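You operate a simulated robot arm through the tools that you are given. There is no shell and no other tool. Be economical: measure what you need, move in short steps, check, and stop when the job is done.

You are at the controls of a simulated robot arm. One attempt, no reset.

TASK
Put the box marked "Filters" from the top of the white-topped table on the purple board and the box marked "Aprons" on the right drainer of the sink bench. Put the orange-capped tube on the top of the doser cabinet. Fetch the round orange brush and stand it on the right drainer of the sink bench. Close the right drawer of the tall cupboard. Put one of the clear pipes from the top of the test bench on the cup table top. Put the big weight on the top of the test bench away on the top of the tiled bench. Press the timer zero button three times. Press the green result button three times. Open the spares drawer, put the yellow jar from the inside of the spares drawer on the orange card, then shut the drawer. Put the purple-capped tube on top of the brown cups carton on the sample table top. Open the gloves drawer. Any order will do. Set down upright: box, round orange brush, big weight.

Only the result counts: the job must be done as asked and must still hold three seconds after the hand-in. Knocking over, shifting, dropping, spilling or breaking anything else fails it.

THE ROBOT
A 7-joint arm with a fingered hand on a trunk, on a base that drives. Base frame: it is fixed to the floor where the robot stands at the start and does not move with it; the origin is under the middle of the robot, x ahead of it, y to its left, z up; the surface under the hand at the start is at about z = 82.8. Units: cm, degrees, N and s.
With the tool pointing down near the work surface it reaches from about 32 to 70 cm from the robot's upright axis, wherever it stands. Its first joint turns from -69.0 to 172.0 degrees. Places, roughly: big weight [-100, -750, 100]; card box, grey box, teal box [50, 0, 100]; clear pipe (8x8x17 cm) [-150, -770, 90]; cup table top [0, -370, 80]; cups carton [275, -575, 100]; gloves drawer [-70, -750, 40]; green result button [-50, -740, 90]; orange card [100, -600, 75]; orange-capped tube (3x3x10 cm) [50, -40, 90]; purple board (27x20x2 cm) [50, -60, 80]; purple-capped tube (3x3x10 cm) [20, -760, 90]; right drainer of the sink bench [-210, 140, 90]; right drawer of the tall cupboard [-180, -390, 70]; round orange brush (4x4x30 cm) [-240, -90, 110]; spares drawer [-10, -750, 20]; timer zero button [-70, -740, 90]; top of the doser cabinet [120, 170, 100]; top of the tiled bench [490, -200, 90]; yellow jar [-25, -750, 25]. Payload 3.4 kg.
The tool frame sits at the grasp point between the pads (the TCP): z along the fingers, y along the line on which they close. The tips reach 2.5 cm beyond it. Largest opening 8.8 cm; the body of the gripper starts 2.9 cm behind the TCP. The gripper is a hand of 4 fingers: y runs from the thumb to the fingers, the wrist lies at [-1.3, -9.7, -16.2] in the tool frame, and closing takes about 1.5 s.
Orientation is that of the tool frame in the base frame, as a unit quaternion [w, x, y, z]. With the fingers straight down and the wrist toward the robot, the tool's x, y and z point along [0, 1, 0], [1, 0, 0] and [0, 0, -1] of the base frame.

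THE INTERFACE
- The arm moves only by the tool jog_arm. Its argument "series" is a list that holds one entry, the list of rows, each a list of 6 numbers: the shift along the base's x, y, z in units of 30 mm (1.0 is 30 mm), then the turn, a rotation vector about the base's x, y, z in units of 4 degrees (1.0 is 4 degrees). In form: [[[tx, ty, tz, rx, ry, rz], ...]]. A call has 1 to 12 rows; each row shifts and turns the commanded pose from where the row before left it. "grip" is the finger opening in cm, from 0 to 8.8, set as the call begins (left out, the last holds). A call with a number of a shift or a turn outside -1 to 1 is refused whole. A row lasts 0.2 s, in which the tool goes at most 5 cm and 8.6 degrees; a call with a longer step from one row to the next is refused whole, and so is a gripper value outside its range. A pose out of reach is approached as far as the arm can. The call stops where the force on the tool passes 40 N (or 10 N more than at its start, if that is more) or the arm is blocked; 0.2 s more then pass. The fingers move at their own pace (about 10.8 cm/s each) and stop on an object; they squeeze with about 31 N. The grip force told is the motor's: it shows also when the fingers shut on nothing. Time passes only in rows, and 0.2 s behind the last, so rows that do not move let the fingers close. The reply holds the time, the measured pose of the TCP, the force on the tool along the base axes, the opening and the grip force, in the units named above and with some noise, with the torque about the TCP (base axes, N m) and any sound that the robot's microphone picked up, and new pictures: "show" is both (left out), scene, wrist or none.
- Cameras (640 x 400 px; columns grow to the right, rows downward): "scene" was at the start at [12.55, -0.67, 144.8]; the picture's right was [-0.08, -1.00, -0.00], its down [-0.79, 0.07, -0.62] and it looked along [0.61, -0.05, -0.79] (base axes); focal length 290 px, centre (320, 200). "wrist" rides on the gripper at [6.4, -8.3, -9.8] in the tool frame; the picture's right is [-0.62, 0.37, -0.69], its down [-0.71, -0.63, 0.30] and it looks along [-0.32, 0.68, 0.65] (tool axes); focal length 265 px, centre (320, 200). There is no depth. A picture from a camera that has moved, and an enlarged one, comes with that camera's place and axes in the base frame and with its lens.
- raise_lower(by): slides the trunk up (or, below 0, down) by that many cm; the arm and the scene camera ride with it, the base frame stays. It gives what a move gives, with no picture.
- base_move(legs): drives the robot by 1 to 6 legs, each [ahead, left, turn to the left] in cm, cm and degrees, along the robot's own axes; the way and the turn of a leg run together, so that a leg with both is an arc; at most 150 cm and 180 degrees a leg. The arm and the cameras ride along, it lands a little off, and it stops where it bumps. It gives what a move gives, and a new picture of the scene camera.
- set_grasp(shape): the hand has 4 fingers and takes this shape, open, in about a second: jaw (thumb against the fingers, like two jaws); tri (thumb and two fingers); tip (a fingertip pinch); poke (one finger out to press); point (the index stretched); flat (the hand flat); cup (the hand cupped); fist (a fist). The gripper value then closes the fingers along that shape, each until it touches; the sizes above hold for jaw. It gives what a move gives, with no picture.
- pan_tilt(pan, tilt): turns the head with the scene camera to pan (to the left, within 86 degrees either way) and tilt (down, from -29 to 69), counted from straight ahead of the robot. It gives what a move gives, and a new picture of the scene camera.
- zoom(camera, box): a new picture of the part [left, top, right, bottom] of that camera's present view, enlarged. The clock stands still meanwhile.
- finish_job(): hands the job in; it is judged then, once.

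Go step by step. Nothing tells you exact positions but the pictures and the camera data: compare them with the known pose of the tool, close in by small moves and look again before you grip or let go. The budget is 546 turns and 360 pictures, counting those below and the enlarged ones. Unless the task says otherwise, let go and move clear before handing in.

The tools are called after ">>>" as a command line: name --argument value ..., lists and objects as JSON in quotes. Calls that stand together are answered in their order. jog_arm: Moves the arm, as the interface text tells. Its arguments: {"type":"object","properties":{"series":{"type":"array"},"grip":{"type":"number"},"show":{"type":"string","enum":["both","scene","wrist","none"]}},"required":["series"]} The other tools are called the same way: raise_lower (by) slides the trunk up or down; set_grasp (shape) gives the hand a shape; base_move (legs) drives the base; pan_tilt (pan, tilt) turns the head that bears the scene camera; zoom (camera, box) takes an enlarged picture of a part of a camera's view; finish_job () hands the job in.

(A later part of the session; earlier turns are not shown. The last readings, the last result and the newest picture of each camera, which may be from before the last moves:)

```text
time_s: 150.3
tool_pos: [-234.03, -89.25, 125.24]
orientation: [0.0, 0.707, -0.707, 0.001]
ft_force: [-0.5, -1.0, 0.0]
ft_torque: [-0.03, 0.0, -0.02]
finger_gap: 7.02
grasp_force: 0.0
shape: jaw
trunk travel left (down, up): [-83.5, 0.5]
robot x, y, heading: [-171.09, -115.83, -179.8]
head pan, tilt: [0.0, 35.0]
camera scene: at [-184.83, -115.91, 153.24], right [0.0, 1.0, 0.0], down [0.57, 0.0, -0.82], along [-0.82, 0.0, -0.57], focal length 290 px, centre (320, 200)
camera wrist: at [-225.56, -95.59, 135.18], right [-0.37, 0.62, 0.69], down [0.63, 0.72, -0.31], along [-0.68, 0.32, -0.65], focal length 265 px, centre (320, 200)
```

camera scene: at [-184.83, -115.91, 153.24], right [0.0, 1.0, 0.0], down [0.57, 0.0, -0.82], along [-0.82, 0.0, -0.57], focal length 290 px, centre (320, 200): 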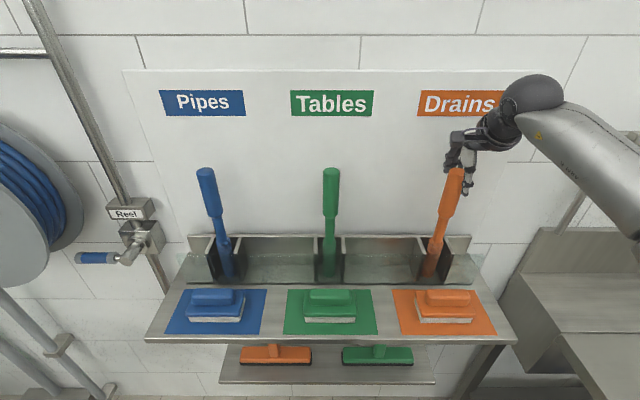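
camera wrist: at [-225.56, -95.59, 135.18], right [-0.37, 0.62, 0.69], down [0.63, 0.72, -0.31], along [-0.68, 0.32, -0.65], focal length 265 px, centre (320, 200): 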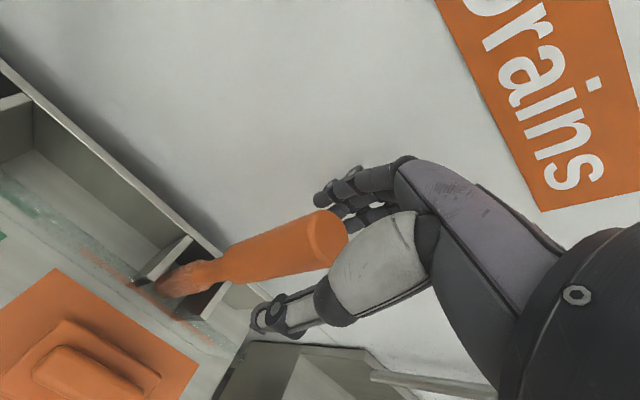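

>>> jog_arm --series '[[[0.1, -0.15, -0.15, 0, 0, 0], [0, 0, 0, 0, 0, 0]]]' --show "none"

>>> jog_arm --series '[[[0, 0, 0, 0, 0, 0], [0, 0, 0, 0, 0, 0], [0, 0, 0, 0, 0, 0], [0, 0, 0, 0, 0, 0], [0, 0, 0, 0, 0, 0], [0, 0, 0, 0, 0, 0], [0, 0, 0, 0, 0, 0], [0, 0, 0, 0, 0, 0]]]' --grip 0

```text
time_s: 150.9
tool_pos: [-233.66, -89.66, 124.74]
orientation: [0.0, 0.708, -0.706, 0.001]
ft_force: [0.0, 0.0, -0.9]
ft_torque: [0.02, -0.01, -0.02]
finger_gap: 7.0
grasp_force: 0.1
shape: jaw
trunk travel left (down, up): [-83.5, 0.5]
robot x, y, heading: [-170.57, -116.09, -179.7]
head pan, tilt: [0.0, 35.0]
```

```text
time_s: 152.7
tool_pos: [-233.72, -89.7, 124.84]
orientation: [0.0, -0.707, 0.707, -0.001]
ft_force: [0.0, -0.3, 0.4]
ft_torque: [0.0, -0.01, 0.0]
finger_gap: 2.25
grasp_force: 30.6
shape: jaw
trunk travel left (down, up): [-83.5, 0.5]
robot x, y, heading: [-171.04, -115.91, -179.9]
head pan, tilt: [0.0, 35.0]
camera scene: at [-184.86, -115.89, 153.24], right [0.0, 1.0, 0.0], down [0.57, 0.0, -0.82], along [-0.82, 0.0, -0.57], focal length 290 px, centre (320, 200)
camera wrist: at [-225.27, -96.01, 134.74], right [-0.37, 0.62, 0.69], down [0.63, 0.72, -0.31], along [-0.68, 0.32, -0.65], focal length 265 px, centre (320, 200)
```

scene: 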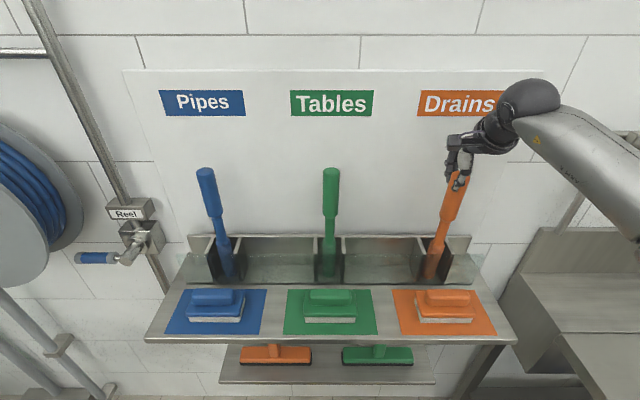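
wrist: 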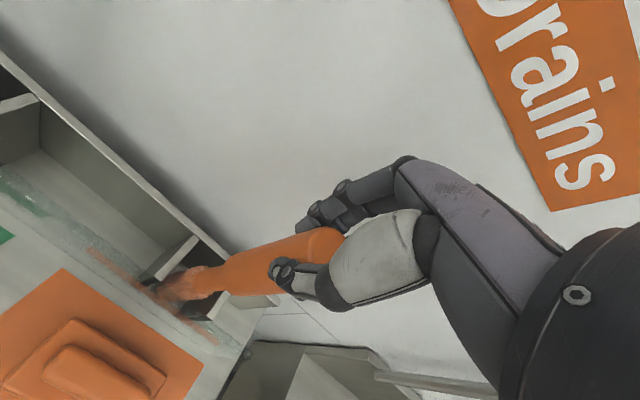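

Gripped at 2.25 cm. I lift straight up in steps.

>>> jog_arm --series '[[[0, 0, 0.5, 0, 0, 0], [0, 0, 0.7, 0, 0, 0], [0, 0, 0.7, 0, 0, 0], [0, 0, 0.7, 0, 0, 0], [0, 0, 0.7, 0, 0, 0], [0, 0, 0, 0, 0, 0]]]'

```text
time_s: 154.1
tool_pos: [-233.69, -89.63, 134.61]
orientation: [0.0, -0.707, 0.707, 0.0]
ft_force: [-0.4, 0.2, -1.4]
ft_torque: [-0.01, -0.02, 0.02]
finger_gap: 2.22
grasp_force: 30.6
shape: jaw
trunk travel left (down, up): [-83.5, 0.5]
robot x, y, heading: [-171.1, -116.03, -179.7]
head pan, tilt: [0.0, 35.0]
camera scene: at [-184.86, -115.83, 153.24], right [0.0, 1.0, 0.0], down [0.57, 0.0, -0.82], along [-0.82, 0.0, -0.57], focal length 290 px, centre (320, 200)
camera wrist: at [-225.2, -96.01, 144.63], right [-0.37, 0.62, 0.69], down [0.63, 0.71, -0.31], along [-0.68, 0.32, -0.65], focal length 265 px, centre (320, 200)
```

scene: 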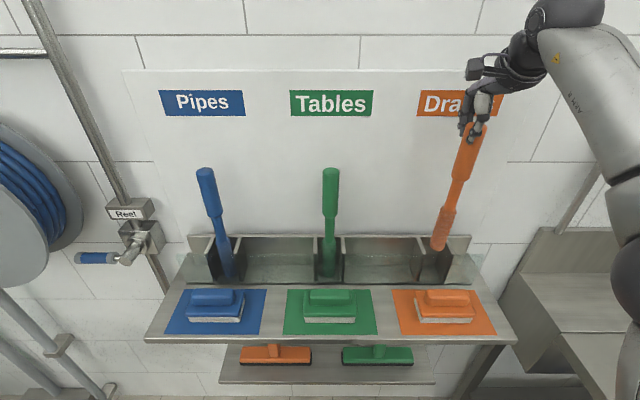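
wrist: 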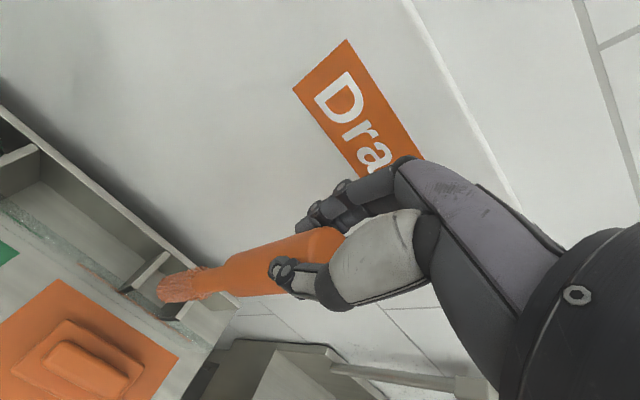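

Brush comes up cleanly. I lift more, then back the base away.

>>> jog_arm --series '[[[0, 0, 0.7, 0, 0, 0], [0, 0, 0.7, 0, 0, 0], [0, 0, 0.6, 0, 0, 0], [0, 0, 0, 0, 0, 0]]]'

```text
time_s: 155.1
tool_pos: [-233.6, -89.63, 134.59]
orientation: [0.001, 0.708, -0.706, 0.0]
ft_force: [0.0, 0.0, -0.7]
ft_torque: [0.0, 0.0, 0.02]
finger_gap: 2.22
grasp_force: 31.1
shape: jaw
out of reach, approached as far as the arm can: row 1, 2, 3
trunk travel left (down, up): [-83.5, 0.5]
robot x, y, heading: [-170.91, -116.08, -179.7]
head pan, tilt: [0.0, 35.0]
camera scene: at [-184.86, -115.88, 153.24], right [0.0, 1.0, 0.0], down [0.57, 0.0, -0.82], along [-0.82, 0.0, -0.57], focal length 290 px, centre (320, 200)
camera wrist: at [-225.2, -96.07, 144.63], right [-0.37, 0.62, 0.69], down [0.63, 0.71, -0.31], along [-0.68, 0.32, -0.65], focal length 265 px, centre (320, 200)
```

scene: 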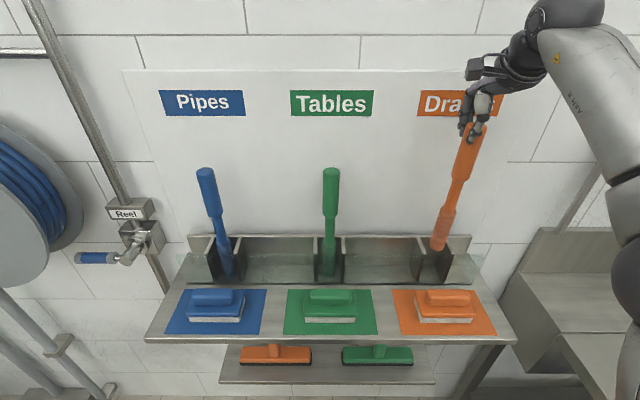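
wrist: 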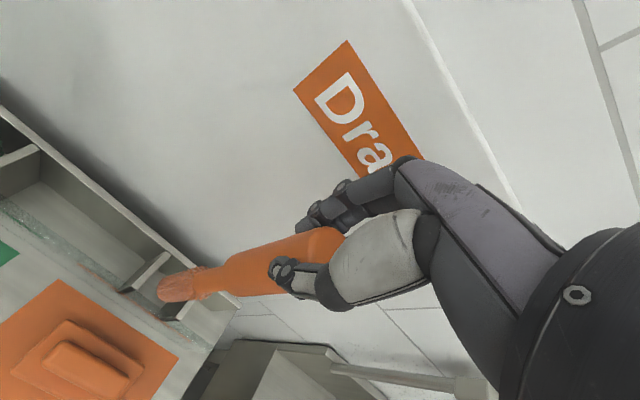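

The tip clears the holder plates; reach limits further lift. I retract slightly and see if it rises.

>>> jog_arm --series '[[[0.3, -0.1, 0.1, 0, 0, 0], [0.3, -0.1, 0.3, 0, 0, 0], [0, 0, 0, 0, 0, 0]]]'

```text
time_s: 155.9
tool_pos: [-231.91, -90.4, 135.86]
orientation: [0.0, 0.708, -0.707, 0.0]
ft_force: [0.4, -0.1, -1.6]
ft_torque: [-0.02, 0.0, -0.03]
finger_gap: 2.23
grasp_force: 31.8
shape: jaw
trunk travel left (down, up): [-83.5, 0.5]
robot x, y, heading: [-171.34, -115.9, -179.8]
head pan, tilt: [0.0, 35.0]
camera scene: at [-184.91, -115.88, 153.23], right [0.0, 1.0, 0.0], down [0.57, 0.0, -0.82], along [-0.82, 0.0, -0.57], focal length 290 px, centre (320, 200)
camera wrist: at [-223.47, -96.67, 145.85], right [-0.37, 0.62, 0.69], down [0.63, 0.72, -0.3], along [-0.68, 0.32, -0.65], focal length 265 px, centre (320, 200)
```

scene: 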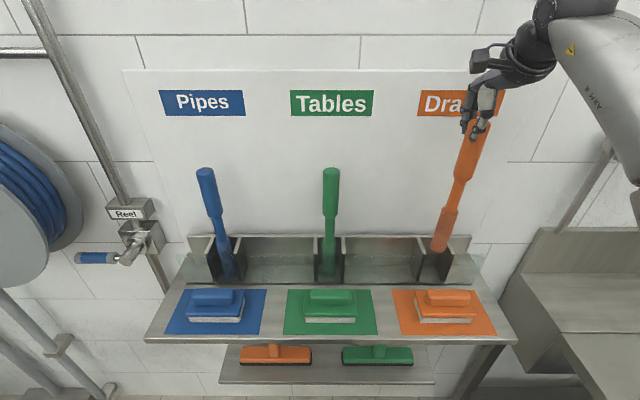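
wrist: 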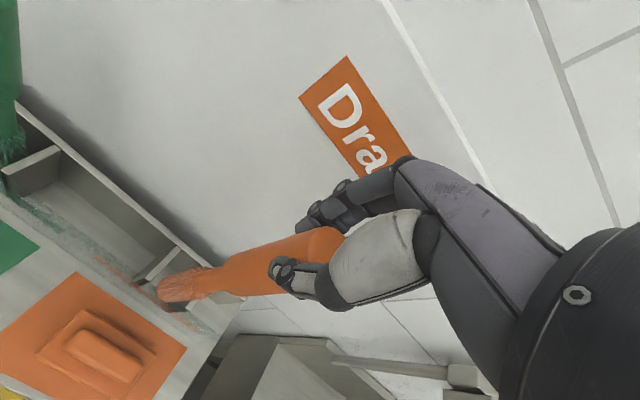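

>>> jog_arm --series '[[[0.2, -0.1, 0.7, 0, 0, 0], [0.3, -0.1, 0.7, 0, 0, 0], [0.4, -0.1, 0.6, 0, 0, 0], [0.8, -0.1, 0.2, 0, 0, 0], [0.9, 0, 0, 0, 0, 0], [0.9, 0, 0, 0, 0, 0], [0.9, 0, 0, 0, 0, 0], [0.9, 0, 0, 0, 0, 0], [0, 0, 0, 0, 0, 0]]]'

```text
time_s: 157.9
tool_pos: [-216.08, -91.56, 142.59]
orientation: [0.001, 0.708, -0.706, 0.001]
ft_force: [-0.5, 0.3, -0.4]
ft_torque: [-0.02, 0.02, 0.02]
finger_gap: 2.06
grasp_force: 31.1
shape: jaw
trunk travel left (down, up): [-83.5, 0.5]
robot x, y, heading: [-170.99, -116.16, -179.3]
head pan, tilt: [0.0, 35.0]
camera scene: at [-184.95, -115.92, 153.23], right [0.0, 1.0, 0.0], down [0.57, 0.0, -0.82], along [-0.82, 0.0, -0.57], focal length 290 px, centre (320, 200)
camera wrist: at [-207.58, -97.9, 152.42], right [-0.37, 0.62, 0.69], down [0.63, 0.72, -0.3], along [-0.68, 0.32, -0.65], focal length 265 px, centre (320, 200)
```

scene: 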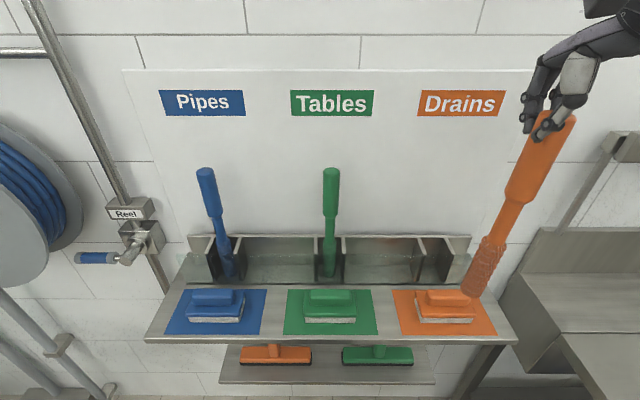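
wrist: 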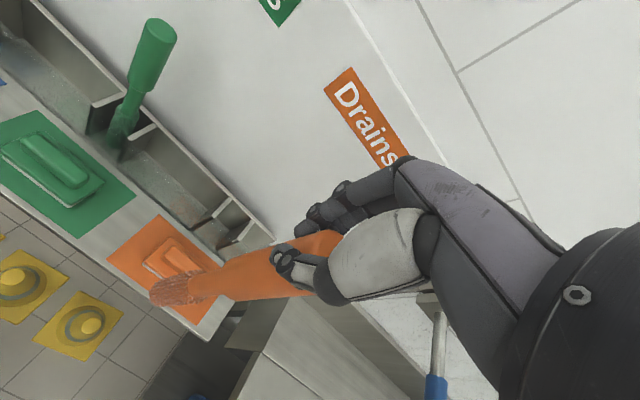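

Brush is free. Back off, and drive back to the sink bench.

>>> base_move --legs '[[-62, 0, -0.5], [0, -130, 0], [0, -112, 0]]'

>>> jog_arm --series '[[[0, 0, -0.8, 0, 0, 0], [0, 0, -0.8, 0, 0, 0], [0, 0, -0.8, 0, 0, 0], [0, 0, -0.8, 0, 0, 0], [0, 0, -0.8, 0, 0, 0], [0, 0, -0.8, 0, 0, 0], [0, 0, -0.8, 0, 0, 0], [0, 0, 0, 0, 0, 0]]]'

```text
time_s: 173.0
tool_pos: [-153.73, 153.03, 142.56]
orientation: [0.0, 0.71, -0.704, 0.001]
ft_force: [-0.1, 0.5, -1.4]
ft_torque: [-0.03, -0.03, 0.0]
finger_gap: 2.06
grasp_force: 31.5
shape: jaw
trunk travel left (down, up): [-83.5, 0.5]
robot x, y, heading: [-108.47, 128.84, -179.3]
head pan, tilt: [0.0, 35.0]
camera scene: at [-122.53, 128.73, 153.24], right [-0.01, 1.0, 0.0], down [0.57, 0.0, -0.82], along [-0.82, -0.01, -0.57], focal length 290 px, centre (320, 200)
```

scene: 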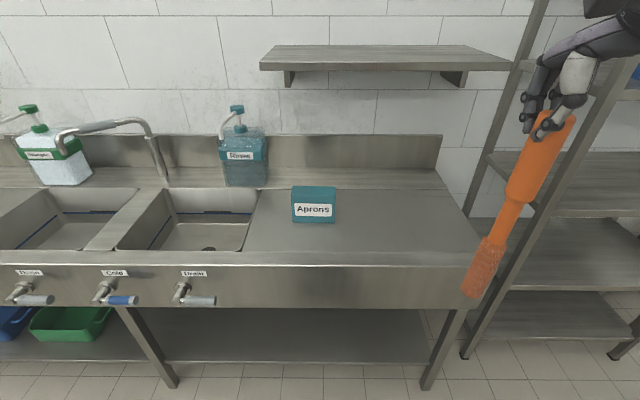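

```text
time_s: 174.8
tool_pos: [-153.78, 153.03, 125.69]
orientation: [0.0, 0.71, -0.704, 0.0]
ft_force: [-0.2, -0.7, -1.3]
ft_torque: [0.0, -0.04, -0.01]
finger_gap: 2.04
grasp_force: 30.7
shape: jaw
trunk travel left (down, up): [-83.5, 0.5]
robot x, y, heading: [-108.96, 129.04, -179.7]
head pan, tilt: [0.0, 35.0]
camera scene: at [-122.53, 128.71, 153.24], right [-0.01, 1.0, 0.0], down [0.57, 0.0, -0.82], along [-0.82, -0.01, -0.57], focal length 290 px, centre (320, 200)
camera wrist: at [-145.3, 146.7, 135.64], right [-0.37, 0.62, 0.69], down [0.63, 0.72, -0.3], along [-0.69, 0.32, -0.65], focal length 265 px, centre (320, 200)
```

scene: 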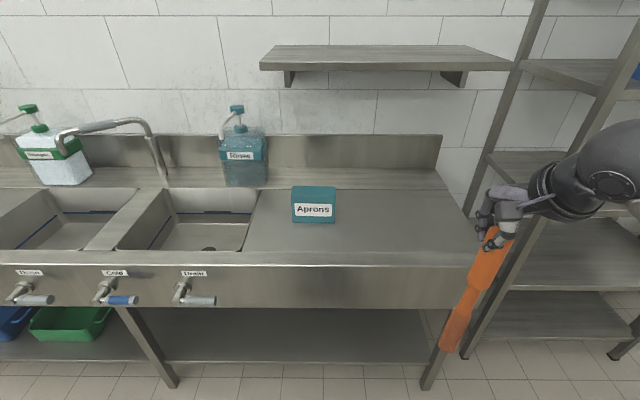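
wrist: 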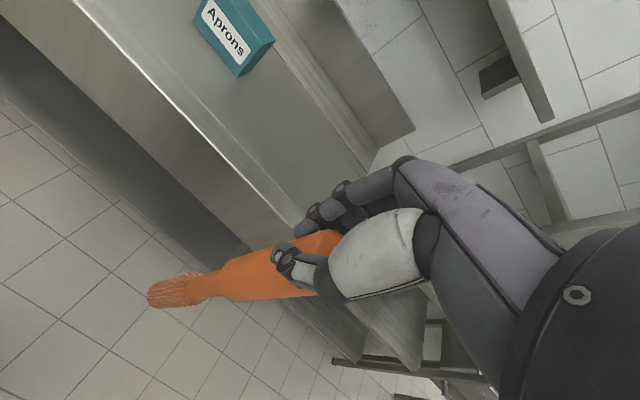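

Brush hangs nearly vertical. I drive in over the drainer, right of the Aprons box.

>>> base_move --legs '[[42, 3, 0]]'

>>> jog_arm --series '[[[0, 0, -0.3, 0, 0, 0], [0, 0, -0.3, 0, 0, 0], [0, 0, -0.3, 0, 0, 0], [0, 0, -0.3, 0, 0, 0], [0, 0, 0, 0, 0, 0]]]'

```text
time_s: 177.3
tool_pos: [-195.53, 149.74, 125.62]
orientation: [0.001, 0.71, -0.705, 0.001]
ft_force: [0.4, -0.3, -1.9]
ft_torque: [-0.04, 0.03, -0.02]
finger_gap: 2.02
grasp_force: 30.5
shape: jaw
trunk travel left (down, up): [-83.5, 0.5]
robot x, y, heading: [-150.76, 125.5, -179.7]
head pan, tilt: [0.0, 35.0]
camera scene: at [-164.29, 125.47, 153.24], right [-0.01, 1.0, 0.0], down [0.57, 0.0, -0.82], along [-0.82, -0.01, -0.57], focal length 290 px, centre (320, 200)
```

scene: 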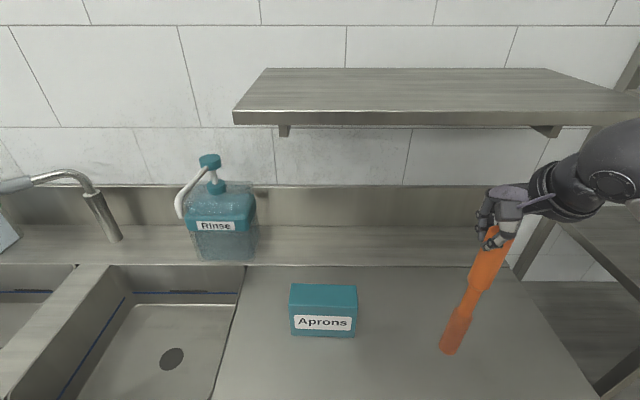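

```text
time_s: 178.6
tool_pos: [-195.48, 149.61, 121.98]
orientation: [0.0, 0.71, -0.704, -0.001]
ft_force: [-0.2, 0.9, -1.1]
ft_torque: [-0.03, 0.0, -0.03]
finger_gap: 2.01
grasp_force: 31.1
shape: jaw
trunk travel left (down, up): [-83.5, 0.5]
robot x, y, heading: [-150.51, 125.5, -179.7]
head pan, tilt: [0.0, 35.0]
camera scene: at [-164.29, 125.46, 153.24], right [-0.01, 1.0, 0.0], down [0.57, 0.0, -0.82], along [-0.82, -0.01, -0.57], focal length 290 px, centre (320, 200)
camera wrist: at [-187.04, 143.39, 132.03], right [-0.37, 0.62, 0.69], down [0.63, 0.72, -0.3], along [-0.69, 0.32, -0.65], focal length 265 px, centre (320, 200)
```

scene: 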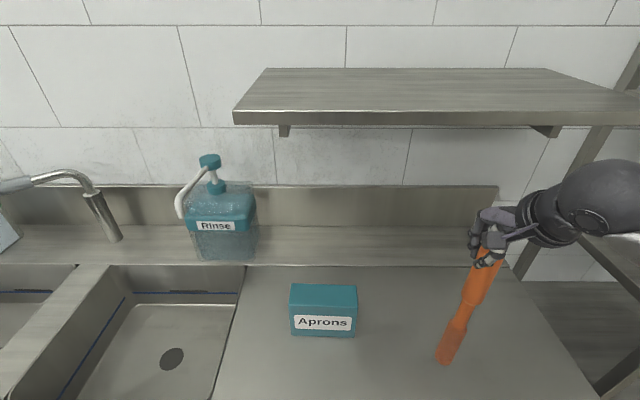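
wrist: 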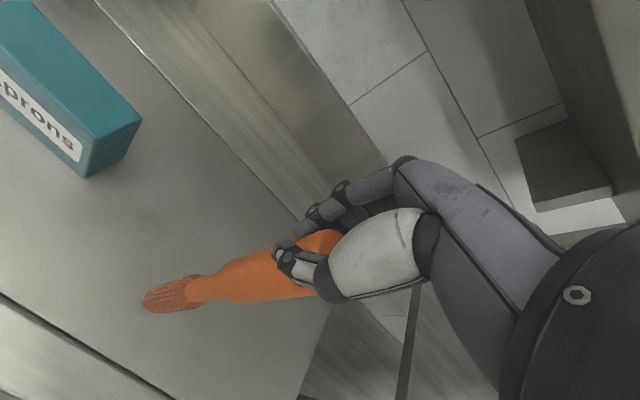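

>>> jog_arm --series '[[[-0.6, 0, 0, 0, 0, 0], [-0.6, 0, 0, 0, 0, 0], [0, 0, -0.4, 0, 0, 0], [0, 0, -0.4, 0, 0, 0], [0, 0, -0.4, 0, 0, 0], [0, 0, -0.2, 0, 0, 0], [0, 0, 0, 0, 0, 0]]]' --show "scene"

```text
time_s: 180.2
tool_pos: [-199.06, 149.86, 117.82]
orientation: [0.0, 0.709, -0.705, 0.0]
ft_force: [0.2, 0.2, -1.0]
ft_torque: [-0.01, -0.02, 0.06]
finger_gap: 1.99
grasp_force: 30.8
shape: jaw
trunk travel left (down, up): [-83.5, 0.5]
robot x, y, heading: [-150.33, 125.48, -179.5]
head pan, tilt: [0.0, 35.0]
camera scene: at [-164.29, 125.46, 153.24], right [-0.01, 1.0, 0.0], down [0.57, 0.0, -0.82], along [-0.82, -0.01, -0.57], focal length 290 px, centre (320, 200)
```

scene: 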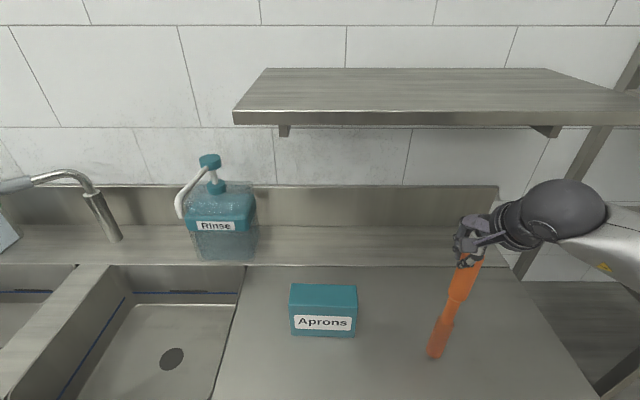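

>>> jog_arm --series '[[[0, 0, -0.15, 0, 0, 0], [0, 0, -0.15, 0, 0, 0], [0, 0, 0, 0, 0, 0]]]' --show "none"

>>> jog_arm --series '[[[0, 0, -0.1, 0, 0, 0], [0, 0, -0.08, 0, 0, 0], [0, 0, 0, 0, 0, 0]]]' --show "none"

>>> jog_arm --series '[[[0, 0, -0.08, 0, 0, 0], [0, 0, -0.06, 0, 0, 0], [0, 0, 0, 0, 0, 0]]]' --show "none"

```text
time_s: 180.9
tool_pos: [-199.15, 149.86, 117.01]
orientation: [0.0, 0.71, -0.705, 0.0]
ft_force: [0.0, -0.8, 0.3]
ft_torque: [-0.02, 0.0, 0.04]
finger_gap: 1.63
grasp_force: 31.3
shape: jaw
trunk travel left (down, up): [-83.5, 0.5]
robot x, y, heading: [-150.78, 125.57, -179.4]
head pan, tilt: [0.0, 35.0]
```

```text
time_s: 181.8
tool_pos: [-199.08, 149.69, 116.55]
orientation: [0.001, 0.709, -0.705, 0.001]
ft_force: [0.6, 0.3, -0.9]
ft_torque: [-0.01, 0.02, 0.01]
finger_gap: 1.6
grasp_force: 30.7
shape: jaw
trunk travel left (down, up): [-83.5, 0.5]
robot x, y, heading: [-150.36, 125.59, -179.6]
head pan, tilt: [0.0, 35.0]
```

```text
time_s: 182.6
tool_pos: [-199.04, 149.78, 115.95]
orientation: [0.001, 0.709, -0.705, 0.001]
ft_force: [-0.3, -0.3, 0.2]
ft_torque: [-0.01, -0.01, 0.03]
finger_gap: 1.58
grasp_force: 31.1
shape: jaw
trunk travel left (down, up): [-83.5, 0.5]
robot x, y, heading: [-150.43, 125.71, -179.6]
head pan, tilt: [0.0, 35.0]
```

The gap changed, so the brush may be touching; I look.

>>> jog_arm --series '[[[0, 0, 0, 0, 0, 0]]]'

>>> zoom --camera "scene" --box '[380, 200, 580, 380]'

```text
time_s: 182.9
tool_pos: [-199.13, 149.84, 115.99]
orientation: [0.001, 0.71, -0.705, 0.001]
ft_force: [-0.1, -0.2, -0.5]
ft_torque: [0.01, 0.02, 0.01]
finger_gap: 1.6
grasp_force: 31.2
shape: jaw
trunk travel left (down, up): [-83.5, 0.5]
robot x, y, heading: [-150.69, 125.72, -179.7]
head pan, tilt: [0.0, 35.0]
camera scene: at [-164.27, 125.46, 153.24], right [-0.01, 1.0, 0.0], down [0.57, 0.0, -0.82], along [-0.82, -0.01, -0.57], focal length 290 px, centre (320, 200)
camera wrist: at [-190.63, 143.45, 126.01], right [-0.37, 0.62, 0.69], down [0.63, 0.72, -0.31], along [-0.69, 0.32, -0.65], focal length 265 px, centre (320, 200)
```

scene: 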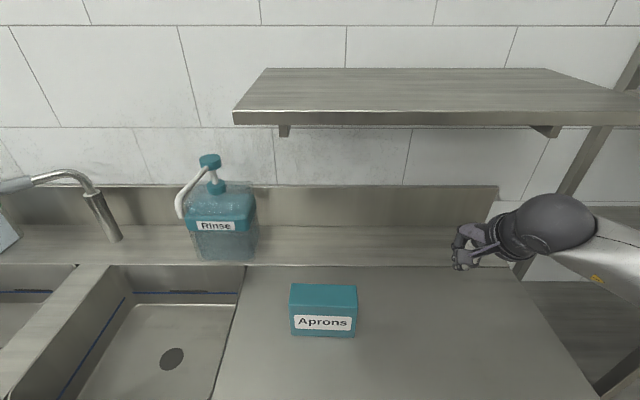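
wrist: 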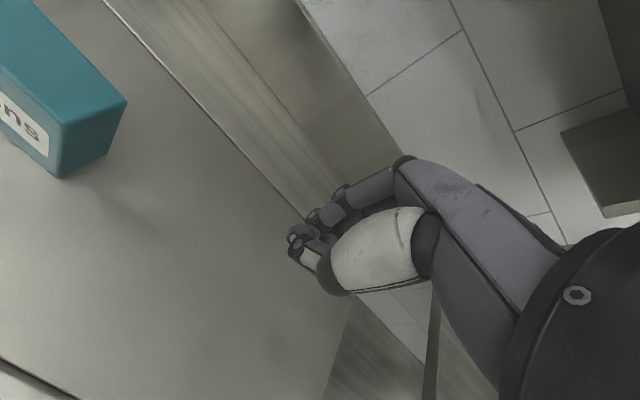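

```text
2.22 times, centred on (480, 290) of scene
camera zoom: at [-164.27, 125.46, 153.24], right [-0.01, 1.0, 0.0], down [0.57, 0.0, -0.82], along [-0.82, -0.01, -0.57], focal length 645 px, centre (-36, 0)
```

zoom: 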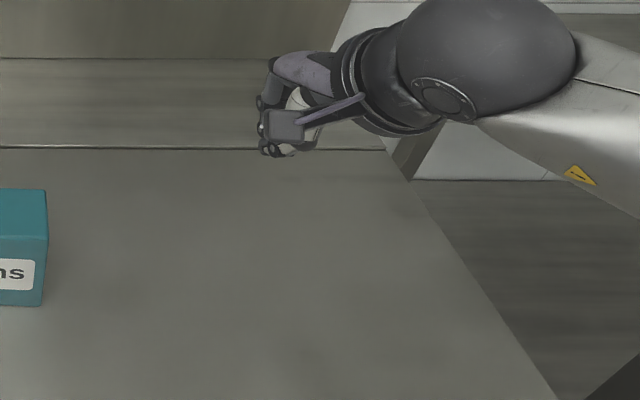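

The brush has slipped out of the grip. I raise the hand and search for it.

>>> jog_arm --series '[[[0, 0, 0.9, 0, 0, 0], [0, 0, 0.9, 0, 0, 0], [0, 0, 0.9, 0, 0, 0], [0, 0, 0.9, 0, 0, 0], [0, 0, 0, 0, 0, 0]]]' --grip 8 --show "none"

>>> pan_tilt --pan -30 --tilt 65

```text
time_s: 184.2
tool_pos: [-199.07, 149.71, 126.69]
orientation: [0.001, 0.71, -0.704, 0.001]
ft_force: [0.2, -0.4, 0.4]
ft_torque: [-0.04, 0.01, 0.0]
finger_gap: 8.01
grasp_force: 0.1
shape: jaw
trunk travel left (down, up): [-83.5, 0.5]
robot x, y, heading: [-150.68, 125.33, -179.9]
head pan, tilt: [0.0, 35.0]
```

```text
time_s: 185.1
tool_pos: [-199.12, 149.7, 126.84]
orientation: [0.001, 0.709, -0.705, 0.0]
ft_force: [0.0, -0.3, 0.6]
ft_torque: [0.03, -0.02, 0.01]
finger_gap: 7.99
grasp_force: 0.0
shape: jaw
trunk travel left (down, up): [-83.5, 0.5]
robot x, y, heading: [-150.37, 125.34, -179.5]
head pan, tilt: [-30.0, 65.0]
camera scene: at [-160.76, 128.52, 149.26], right [0.49, 0.87, 0.0], down [0.79, -0.45, -0.42], along [-0.37, 0.21, -0.91], focal length 290 px, centre (320, 200)
```

scene: 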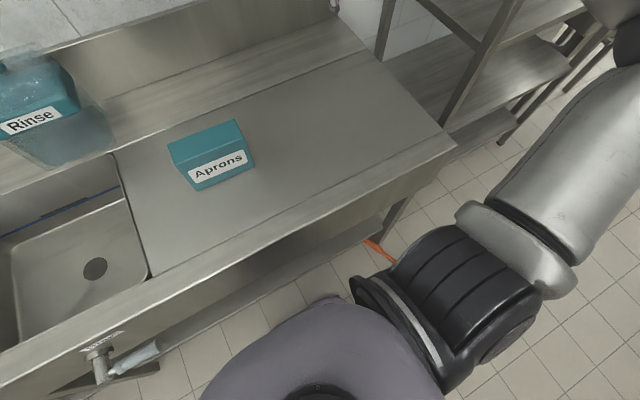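

The brush lies on the floor near the bench's right front leg. I back off to view it; the trunk can lower far enough to pick it up.

>>> base_move --legs '[[-60, 0, 0]]'

>>> pan_tilt --pan -15 --tilt 55

```text
time_s: 188.5
tool_pos: [-139.01, 150.14, 126.74]
orientation: [0.0, 0.709, -0.705, 0.001]
ft_force: [-0.2, 0.4, 0.4]
ft_torque: [-0.03, 0.02, -0.01]
finger_gap: 7.97
grasp_force: 0.0
shape: jaw
trunk travel left (down, up): [-83.5, 0.5]
robot x, y, heading: [-90.65, 125.93, -179.8]
head pan, tilt: [-30.0, 65.0]
camera scene: at [-100.67, 128.97, 149.26], right [0.49, 0.87, 0.0], down [0.79, -0.45, -0.42], along [-0.37, 0.21, -0.91], focal length 290 px, centre (320, 200)
```

scene: 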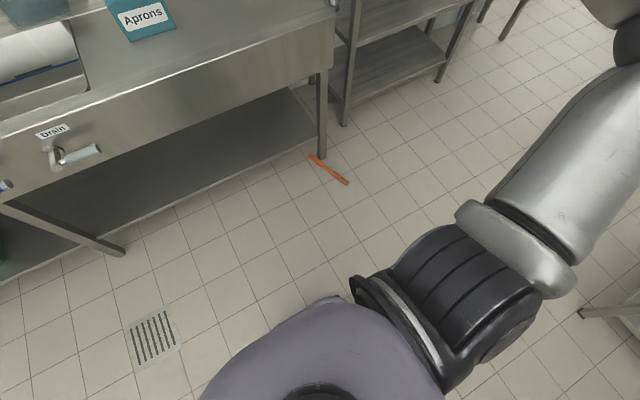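

```text
time_s: 189.3
tool_pos: [-139.08, 150.21, 126.73]
orientation: [0.001, 0.709, -0.706, 0.001]
ft_force: [0.4, 0.1, -0.5]
ft_torque: [0.0, -0.05, -0.02]
finger_gap: 8.0
grasp_force: 0.0
shape: jaw
trunk travel left (down, up): [-83.5, 0.5]
robot x, y, heading: [-90.48, 125.67, -179.5]
head pan, tilt: [-15.0, 55.0]
camera scene: at [-102.37, 127.79, 150.41], right [0.25, 0.97, 0.0], down [0.79, -0.21, -0.57], along [-0.55, 0.15, -0.82], focal length 290 px, centre (320, 200)
```

scene: 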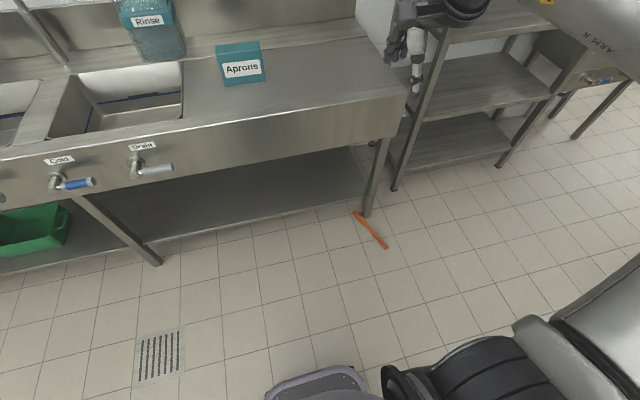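

>>> zoom --camera "scene" --box '[330, 190, 430, 260]'

```text
5.71 times, centred on (380, 225) of scene
camera zoom: at [-102.37, 127.79, 150.41], right [0.25, 0.97, 0.0], down [0.79, -0.21, -0.57], along [-0.55, 0.15, -0.82], focal length 1659 px, centre (-23, 57)
```

zoom: 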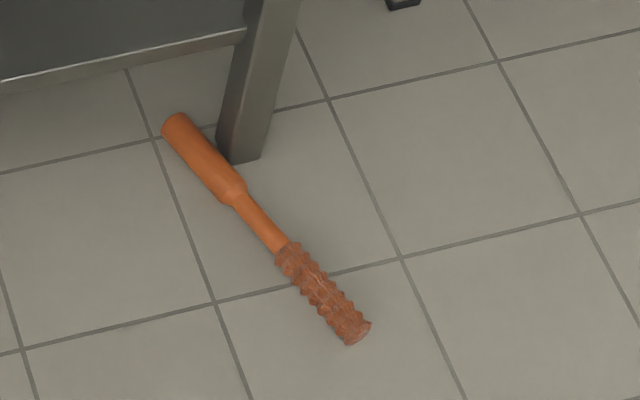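

The brush lies with its handle beside the bench leg. I'll test whether the hand can yaw 90° (fingers down, closing sideways), in free air first.

>>> jog_arm --series '[[[0, -0.3, 0, 0, 0, -1], [0, -0.3, 0, 0, 0, -1], [0, -0.3, 0, 0, 0, -1], [0, -0.3, 0, 0, 0, -1], [0, -0.3, 0, 0, 0, -1], [0, -0.3, 0, 0, 0, -1], [0, -0.3, 0, 0, 0, -1], [0, 0, 0, 0, 0, -1], [0, 0, 0, 0, 0, -1], [0, 0, 0, 0, 0, -1], [0, 0, 0, 0, 0, -1], [0, 0, 0, 0, 0, -1]]]' --show "none"

>>> jog_arm --series '[[[0, 0, 0, 0, 0, -1], [0, 0, 0, 0, 0, -1], [0, 0, 0, 0, 0, -1], [0, 0, 0, 0, 0, -1], [0, 0, 0, 0, 0, -1], [0, 0, 0, 0, 0, -1], [0, 0, 0, 0, 0, -1], [0, 0, 0, 0, 0, -1], [0, 0, 0, 0, 0, -1], [0, 0, 0, 0, 0, -1], [0, 0, 0, 0, 0, -0.5], [0, 0, 0, 0, 0, 0]]]'

```text
time_s: 191.9
tool_pos: [-138.99, 143.79, 126.8]
orientation: [0.0, -0.36, 0.933, 0.0]
ft_force: [-0.6, -0.6, 0.4]
ft_torque: [-0.03, 0.01, -0.03]
finger_gap: 7.98
grasp_force: 0.1
shape: jaw
trunk travel left (down, up): [-83.5, 0.5]
robot x, y, heading: [-90.27, 126.05, -179.8]
head pan, tilt: [-15.0, 55.0]
```

```text
time_s: 194.5
tool_pos: [-139.02, 144.03, 126.85]
orientation: [0.0, -0.002, 1.0, 0.0]
ft_force: [-0.8, -0.3, -0.9]
ft_torque: [0.01, 0.0, -0.02]
finger_gap: 8.02
grasp_force: 0.0
shape: jaw
trunk travel left (down, up): [-83.5, 0.5]
robot x, y, heading: [-90.39, 126.0, -179.8]
head pan, tilt: [-15.0, 55.0]
camera scene: at [-102.37, 127.78, 150.42], right [0.25, 0.97, 0.0], down [0.79, -0.21, -0.57], along [-0.56, 0.14, -0.82], focal length 290 px, centre (320, 200)
camera wrist: at [-145.23, 135.61, 136.76], right [0.62, 0.37, 0.69], down [0.72, -0.63, -0.31], along [0.32, 0.69, -0.65], focal length 265 px, centre (320, 200)
```

scene: 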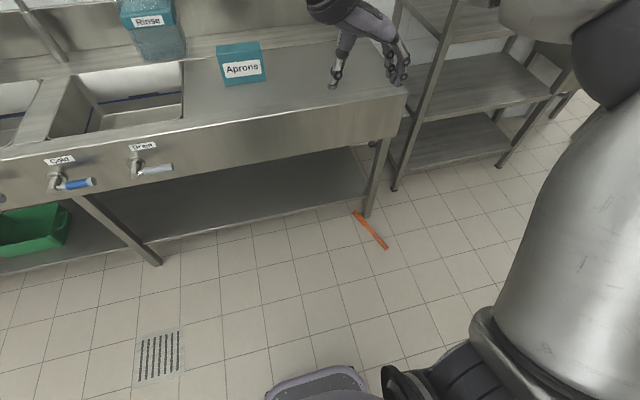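
wrist: 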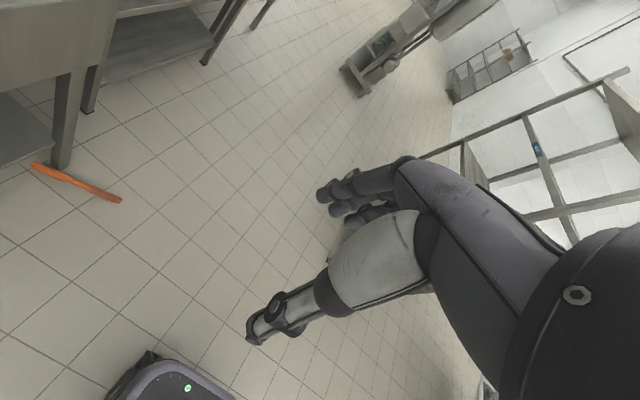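

Yaw works. Now test tilting to point the hand forward.

>>> jog_arm --series '[[[0, 0, 0, 0, 1, 0], [0, 0, 0, 0, 1, 0], [0, 0, 0, 0, 1, 0], [0, 0, 0, 0, 1, 0], [0, 0, 0, 0, 1, 0], [0, 0, 0, 0, 1, 0], [0, 0, 0, 0, 1, 0], [0, 0, 0, 0, 1, 0], [0, 0, 0, 0, 1, 0], [0, 0, 0, 0, 1, 0], [0, 0, 0, 0, 1, 0], [0, 0, 0, 0, 1, 0]]]' --show "none"

>>> jog_arm --series '[[[0, 0, 0, 0, 1, 0], [0, 0, 0, 0, 1, 0], [0, 0, 0, 0, 1, 0], [0, 0, 0, 0, 1, 0], [0, 0, 0, 0, 1, 0], [0, 0, 0, 0, 1, 0], [0, 0, 0, 0, 1, 0], [0, 0, 0, 0, 1, 0], [0, 0, 0, 0, 1, 0], [0, 0, 0, 0, 1, 0], [0, 0, 0, 0, 0.5, 0], [0, 0, 0, 0, 0, 0]]]'

```text
time_s: 197.1
tool_pos: [-138.92, 143.94, 126.89]
orientation: [-0.409, -0.002, 0.913, 0.001]
ft_force: [0.7, -0.3, 0.1]
ft_torque: [0.03, 0.02, 0.01]
finger_gap: 7.99
grasp_force: 0.0
shape: jaw
trunk travel left (down, up): [-83.5, 0.5]
robot x, y, heading: [-90.2, 125.93, -179.4]
head pan, tilt: [-15.0, 55.0]
```

```text
time_s: 199.7
tool_pos: [-138.9, 143.87, 126.78]
orientation: [0.708, 0.002, -0.706, -0.002]
ft_force: [-1.0, 0.5, -0.3]
ft_torque: [-0.02, -0.03, 0.0]
finger_gap: 8.0
grasp_force: 0.0
shape: jaw
trunk travel left (down, up): [-83.5, 0.5]
robot x, y, heading: [-90.36, 126.38, -179.9]
head pan, tilt: [-15.0, 55.0]
camera scene: at [-102.37, 127.78, 150.42], right [0.25, 0.97, 0.0], down [0.79, -0.21, -0.57], along [-0.56, 0.14, -0.82], focal length 290 px, centre (320, 200)
camera wrist: at [-128.97, 135.6, 133.28], right [0.69, 0.37, -0.62], down [-0.31, -0.63, -0.72], along [-0.65, 0.69, -0.32], focal length 265 px, centre (320, 200)
```

scene: 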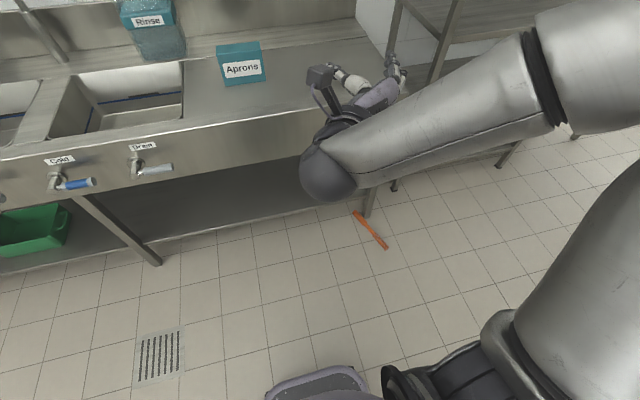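
wrist: 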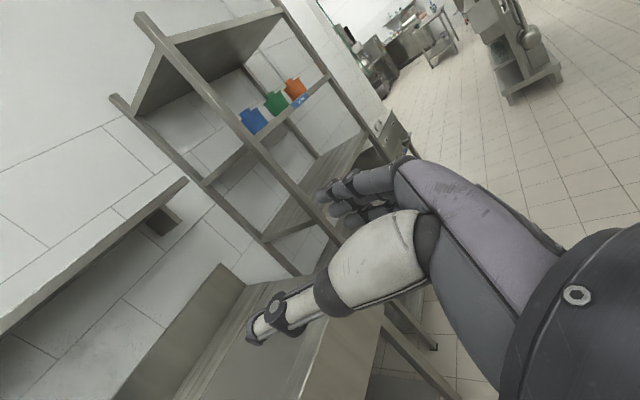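

The forward-pointing pose works, so I can pick the brush off the floor and stand it with the hand pointing forward. I tilt back down, align to the brush axis, and lower the trunk.

>>> jog_arm --series '[[[0, 0, 0, 0, -1, 0], [0, 0, 0, 0, -1, 0], [0, 0, 0, 0, -1, 0], [0, 0, 0, 0, -1, 0], [0, 0, 0, 0, -1, 0], [0, 0, 0, 0, -1, 0], [0, 0, 0, 0, -1, 0], [0, 0, 0, 0, -1, 0], [0, 0, 0, 0, -1, 0], [0, 0, 0, 0, -1, 0], [0, 0, 0, 0, -1, 0], [0, 0, 0, 0, -1, 0]]]' --show "none"

>>> jog_arm --series '[[[0, 0, 0, 0, -1, 0], [0, 0, 0, 0, -1, 0], [0, 0, 0, 0, -1, 0], [0, 0, 0, 0, -1, 0], [0, 0, 0, 0, -1, 0], [0, 0, 0, 0, -1, 0], [0, 0, 0, 0, -1, 0], [0, 0, 0, 0, -1, 0], [0, 0, 0, 0, -1, 0], [0, 0, 0, 0, -1, 0], [0, 0, 0, 0, -0.5, 0], [0, 0, 0, 0, 0, 0]]]' --show "none"

>>> jog_arm --series '[[[0, 0, 0, 0, 0, 1], [0, 0, 0, 0, 0, 1], [0, 0, 0, 0, 0, 1], [0, 0, 0, 0, 0, 1], [0, 0, 0, 0, 0, 0.75], [0, 0, 0, 0, 0, 0]]]' --show "none"

>>> raise_lower --by -80

```text
time_s: 202.3
tool_pos: [-138.91, 143.95, 126.75]
orientation: [-0.359, -0.002, 0.933, 0.001]
ft_force: [0.3, -0.4, -0.1]
ft_torque: [0.01, 0.0, -0.04]
finger_gap: 7.97
grasp_force: 0.0
shape: jaw
trunk travel left (down, up): [-83.5, 0.5]
robot x, y, heading: [-90.06, 125.6, -179.7]
head pan, tilt: [-15.0, 55.0]
```

```text
time_s: 204.9
tool_pos: [-138.99, 143.88, 126.89]
orientation: [0.0, -0.002, 1.0, 0.0]
ft_force: [0.9, -0.3, 0.1]
ft_torque: [0.02, -0.02, -0.02]
finger_gap: 7.98
grasp_force: 0.1
shape: jaw
trunk travel left (down, up): [-83.5, 0.5]
robot x, y, heading: [-90.66, 125.85, -179.5]
head pan, tilt: [-15.0, 55.0]
```

```text
time_s: 206.3
tool_pos: [-139.1, 143.88, 126.74]
orientation: [0.0, -0.167, 0.986, 0.0]
ft_force: [1.0, -0.9, 0.2]
ft_torque: [0.0, 0.02, -0.04]
finger_gap: 7.98
grasp_force: 0.0
shape: jaw
trunk travel left (down, up): [-83.5, 0.5]
robot x, y, heading: [-90.49, 125.45, -179.5]
head pan, tilt: [-15.0, 55.0]
```

```text
refused: -80 is not a number from -40 to 40
```

>>> raise_lower --by -40

>>> raise_lower --by -40

>>> base_move --legs '[[28, -35, 0]]'

>>> jog_arm --series '[[[0, 0, 0, 0, 0, 0]]]' --show "wrist"

```text
time_s: 210.1
tool_pos: [-138.93, 143.89, 86.77]
orientation: [-0.001, -0.167, 0.986, 0.0]
ft_force: [-0.9, -0.3, -0.3]
ft_torque: [-0.01, -0.02, 0.02]
finger_gap: 8.0
grasp_force: 0.1
shape: jaw
trunk travel left (down, up): [-43.5, 40.5]
robot x, y, heading: [-90.32, 125.83, -179.5]
head pan, tilt: [-15.0, 55.0]
```

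```text
time_s: 213.9
tool_pos: [-138.92, 143.8, 46.84]
orientation: [-0.001, -0.168, 0.986, 0.0]
ft_force: [-1.2, 0.7, -0.2]
ft_torque: [0.03, 0.0, 0.01]
finger_gap: 8.01
grasp_force: 0.1
shape: jaw
trunk travel left (down, up): [-3.5, 80.5]
robot x, y, heading: [-90.26, 125.55, -179.9]
head pan, tilt: [-15.0, 55.0]
```

```text
time_s: 216.6
tool_pos: [-167.18, 178.61, 46.87]
orientation: [-0.001, -0.168, 0.986, 0.0]
ft_force: [0.2, 0.5, -0.2]
ft_torque: [0.02, 0.03, 0.03]
finger_gap: 7.99
grasp_force: 0.0
shape: jaw
trunk travel left (down, up): [-3.5, 80.5]
robot x, y, heading: [-118.9, 160.63, -179.2]
head pan, tilt: [-15.0, 55.0]
camera scene: at [-130.55, 162.44, 70.42], right [0.25, 0.97, 0.0], down [0.79, -0.21, -0.57], along [-0.56, 0.14, -0.82], focal length 290 px, centre (320, 200)
```

scene: 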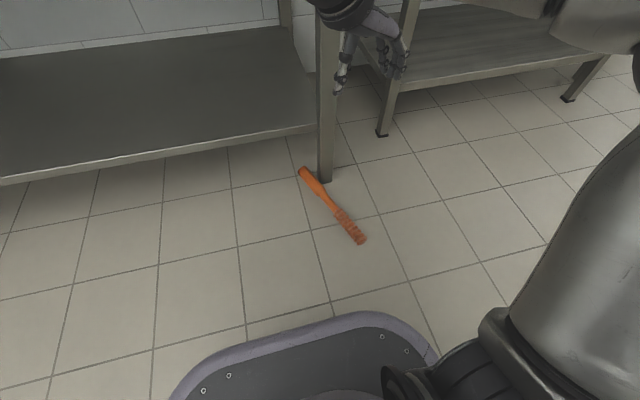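

```text
time_s: 217.0
tool_pos: [-167.09, 178.45, 46.8]
orientation: [0.0, -0.169, 0.986, 0.0]
ft_force: [0.2, -0.3, -0.6]
ft_torque: [0.02, -0.01, 0.02]
finger_gap: 8.0
grasp_force: 0.1
shape: jaw
trunk travel left (down, up): [-3.5, 80.5]
robot x, y, heading: [-118.16, 160.95, -179.6]
head pan, tilt: [-15.0, 55.0]
camera wrist: at [-170.36, 168.59, 56.78], right [0.46, 0.55, 0.69], down [0.88, -0.36, -0.3], along [0.08, 0.75, -0.65], focal length 265 px, centre (320, 200)
```

wrist: 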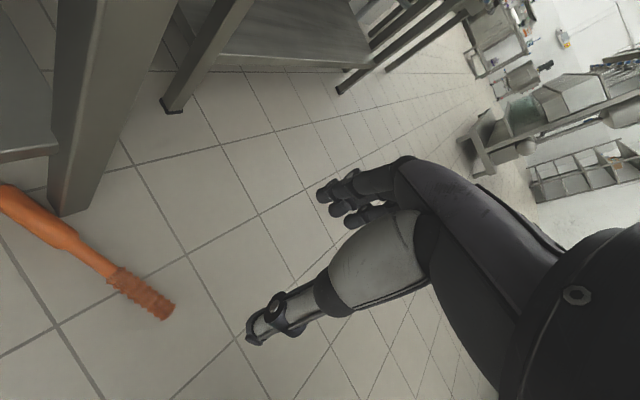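

Brush neck is at about (-175.3, 176.9). Descend toward it.

>>> jog_arm --series '[[[-0.23, -0.05, -0.95, 0, 0, 0], [-0.23, -0.05, -0.95, 0, 0, 0], [-0.23, -0.05, -0.95, 0, 0, 0], [-0.23, -0.05, -0.95, 0, 0, 0], [-0.23, -0.05, -0.95, 0, 0, 0], [-0.23, -0.05, -0.95, 0, 0, 0], [-0.23, -0.05, -0.95, 0, 0, 0], [-0.23, -0.05, -0.95, 0, 0, 0], [-0.23, -0.05, -0.95, 0, 0, 0], [-0.23, -0.05, -0.95, 0, 0, 0], [-0.23, -0.05, -0.95, 0, 0, 0], [0, 0, 0, 0, 0, 0]]]' --grip 7

```text
time_s: 219.6
tool_pos: [-174.82, 176.68, 15.3]
orientation: [-0.001, -0.168, 0.986, 0.0]
ft_force: [-0.2, 0.6, 0.3]
ft_torque: [-0.02, 0.03, -0.01]
finger_gap: 6.99
grasp_force: 0.0
shape: jaw
trunk travel left (down, up): [-3.5, 80.5]
robot x, y, heading: [-118.59, 160.66, -179.1]
head pan, tilt: [-15.0, 55.0]
camera scene: at [-130.55, 162.44, 70.42], right [0.25, 0.97, 0.0], down [0.79, -0.21, -0.57], along [-0.56, 0.14, -0.82], focal length 290 px, centre (320, 200)
camera wrist: at [-177.99, 166.82, 25.37], right [0.46, 0.55, 0.69], down [0.88, -0.36, -0.31], along [0.08, 0.75, -0.65], focal length 265 px, centre (320, 200)
```

scene: 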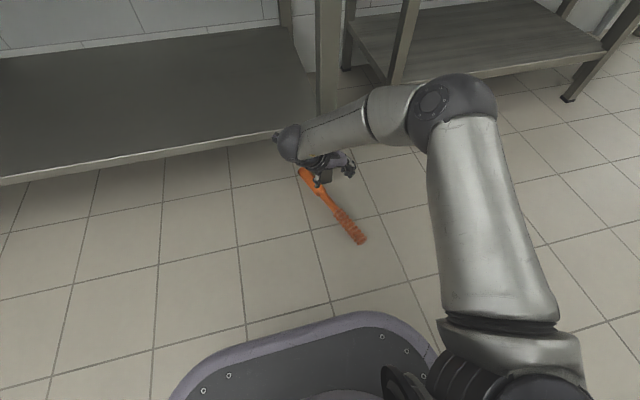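
wrist: 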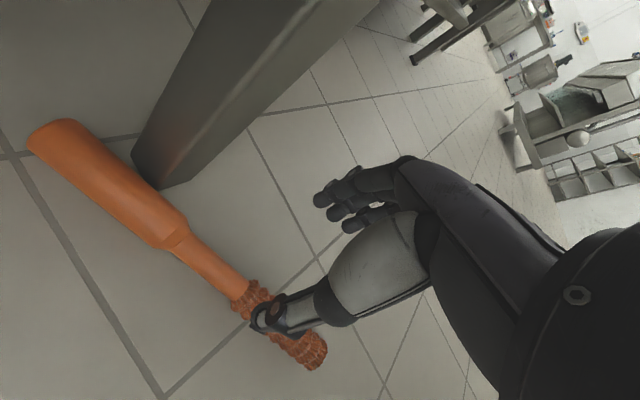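

>>> jog_arm --series '[[[-0.06, 0.16, -0.8, 0, 0, 0], [0, 0, -0.8, 0, 0, 0], [0, 0, -0.8, 0, 0, 0], [0, 0, -0.8, 0, 0, 0], [0, 0, -0.4, 0, 0, 0], [0, 0, -0.2, 0, 0, 0], [0, 0, 0, 0, 0, 0]]]'

```text
time_s: 221.2
tool_pos: [-174.97, 177.31, 4.04]
orientation: [-0.001, -0.169, 0.986, 0.0]
ft_force: [0.1, -0.5, 0.4]
ft_torque: [0.0, 0.03, 0.01]
finger_gap: 7.03
grasp_force: 0.1
shape: jaw
trunk travel left (down, up): [-3.5, 80.5]
robot x, y, heading: [-118.89, 160.69, -179.6]
head pan, tilt: [-15.0, 55.0]
camera scene: at [-130.55, 162.44, 70.42], right [0.25, 0.97, 0.0], down [0.79, -0.21, -0.57], along [-0.56, 0.14, -0.82], focal length 290 px, centre (320, 200)
camera wrist: at [-178.14, 167.43, 14.01], right [0.46, 0.55, 0.69], down [0.88, -0.36, -0.31], along [0.08, 0.75, -0.65], focal length 265 px, centre (320, 200)
```

scene: 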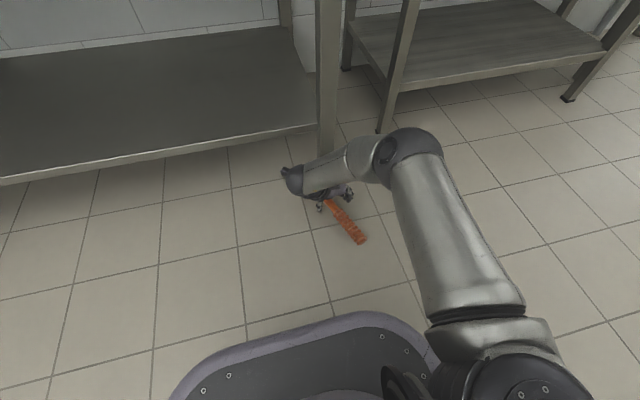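
wrist: 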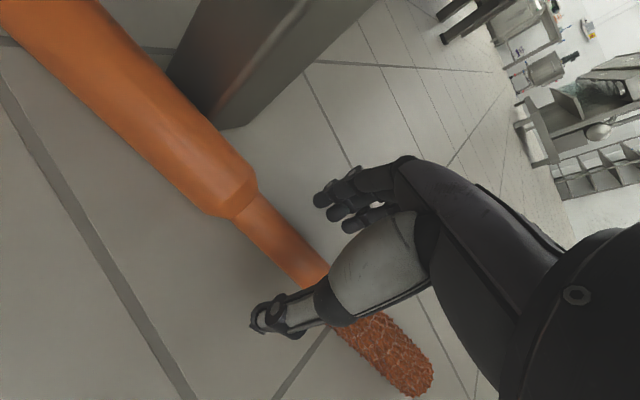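

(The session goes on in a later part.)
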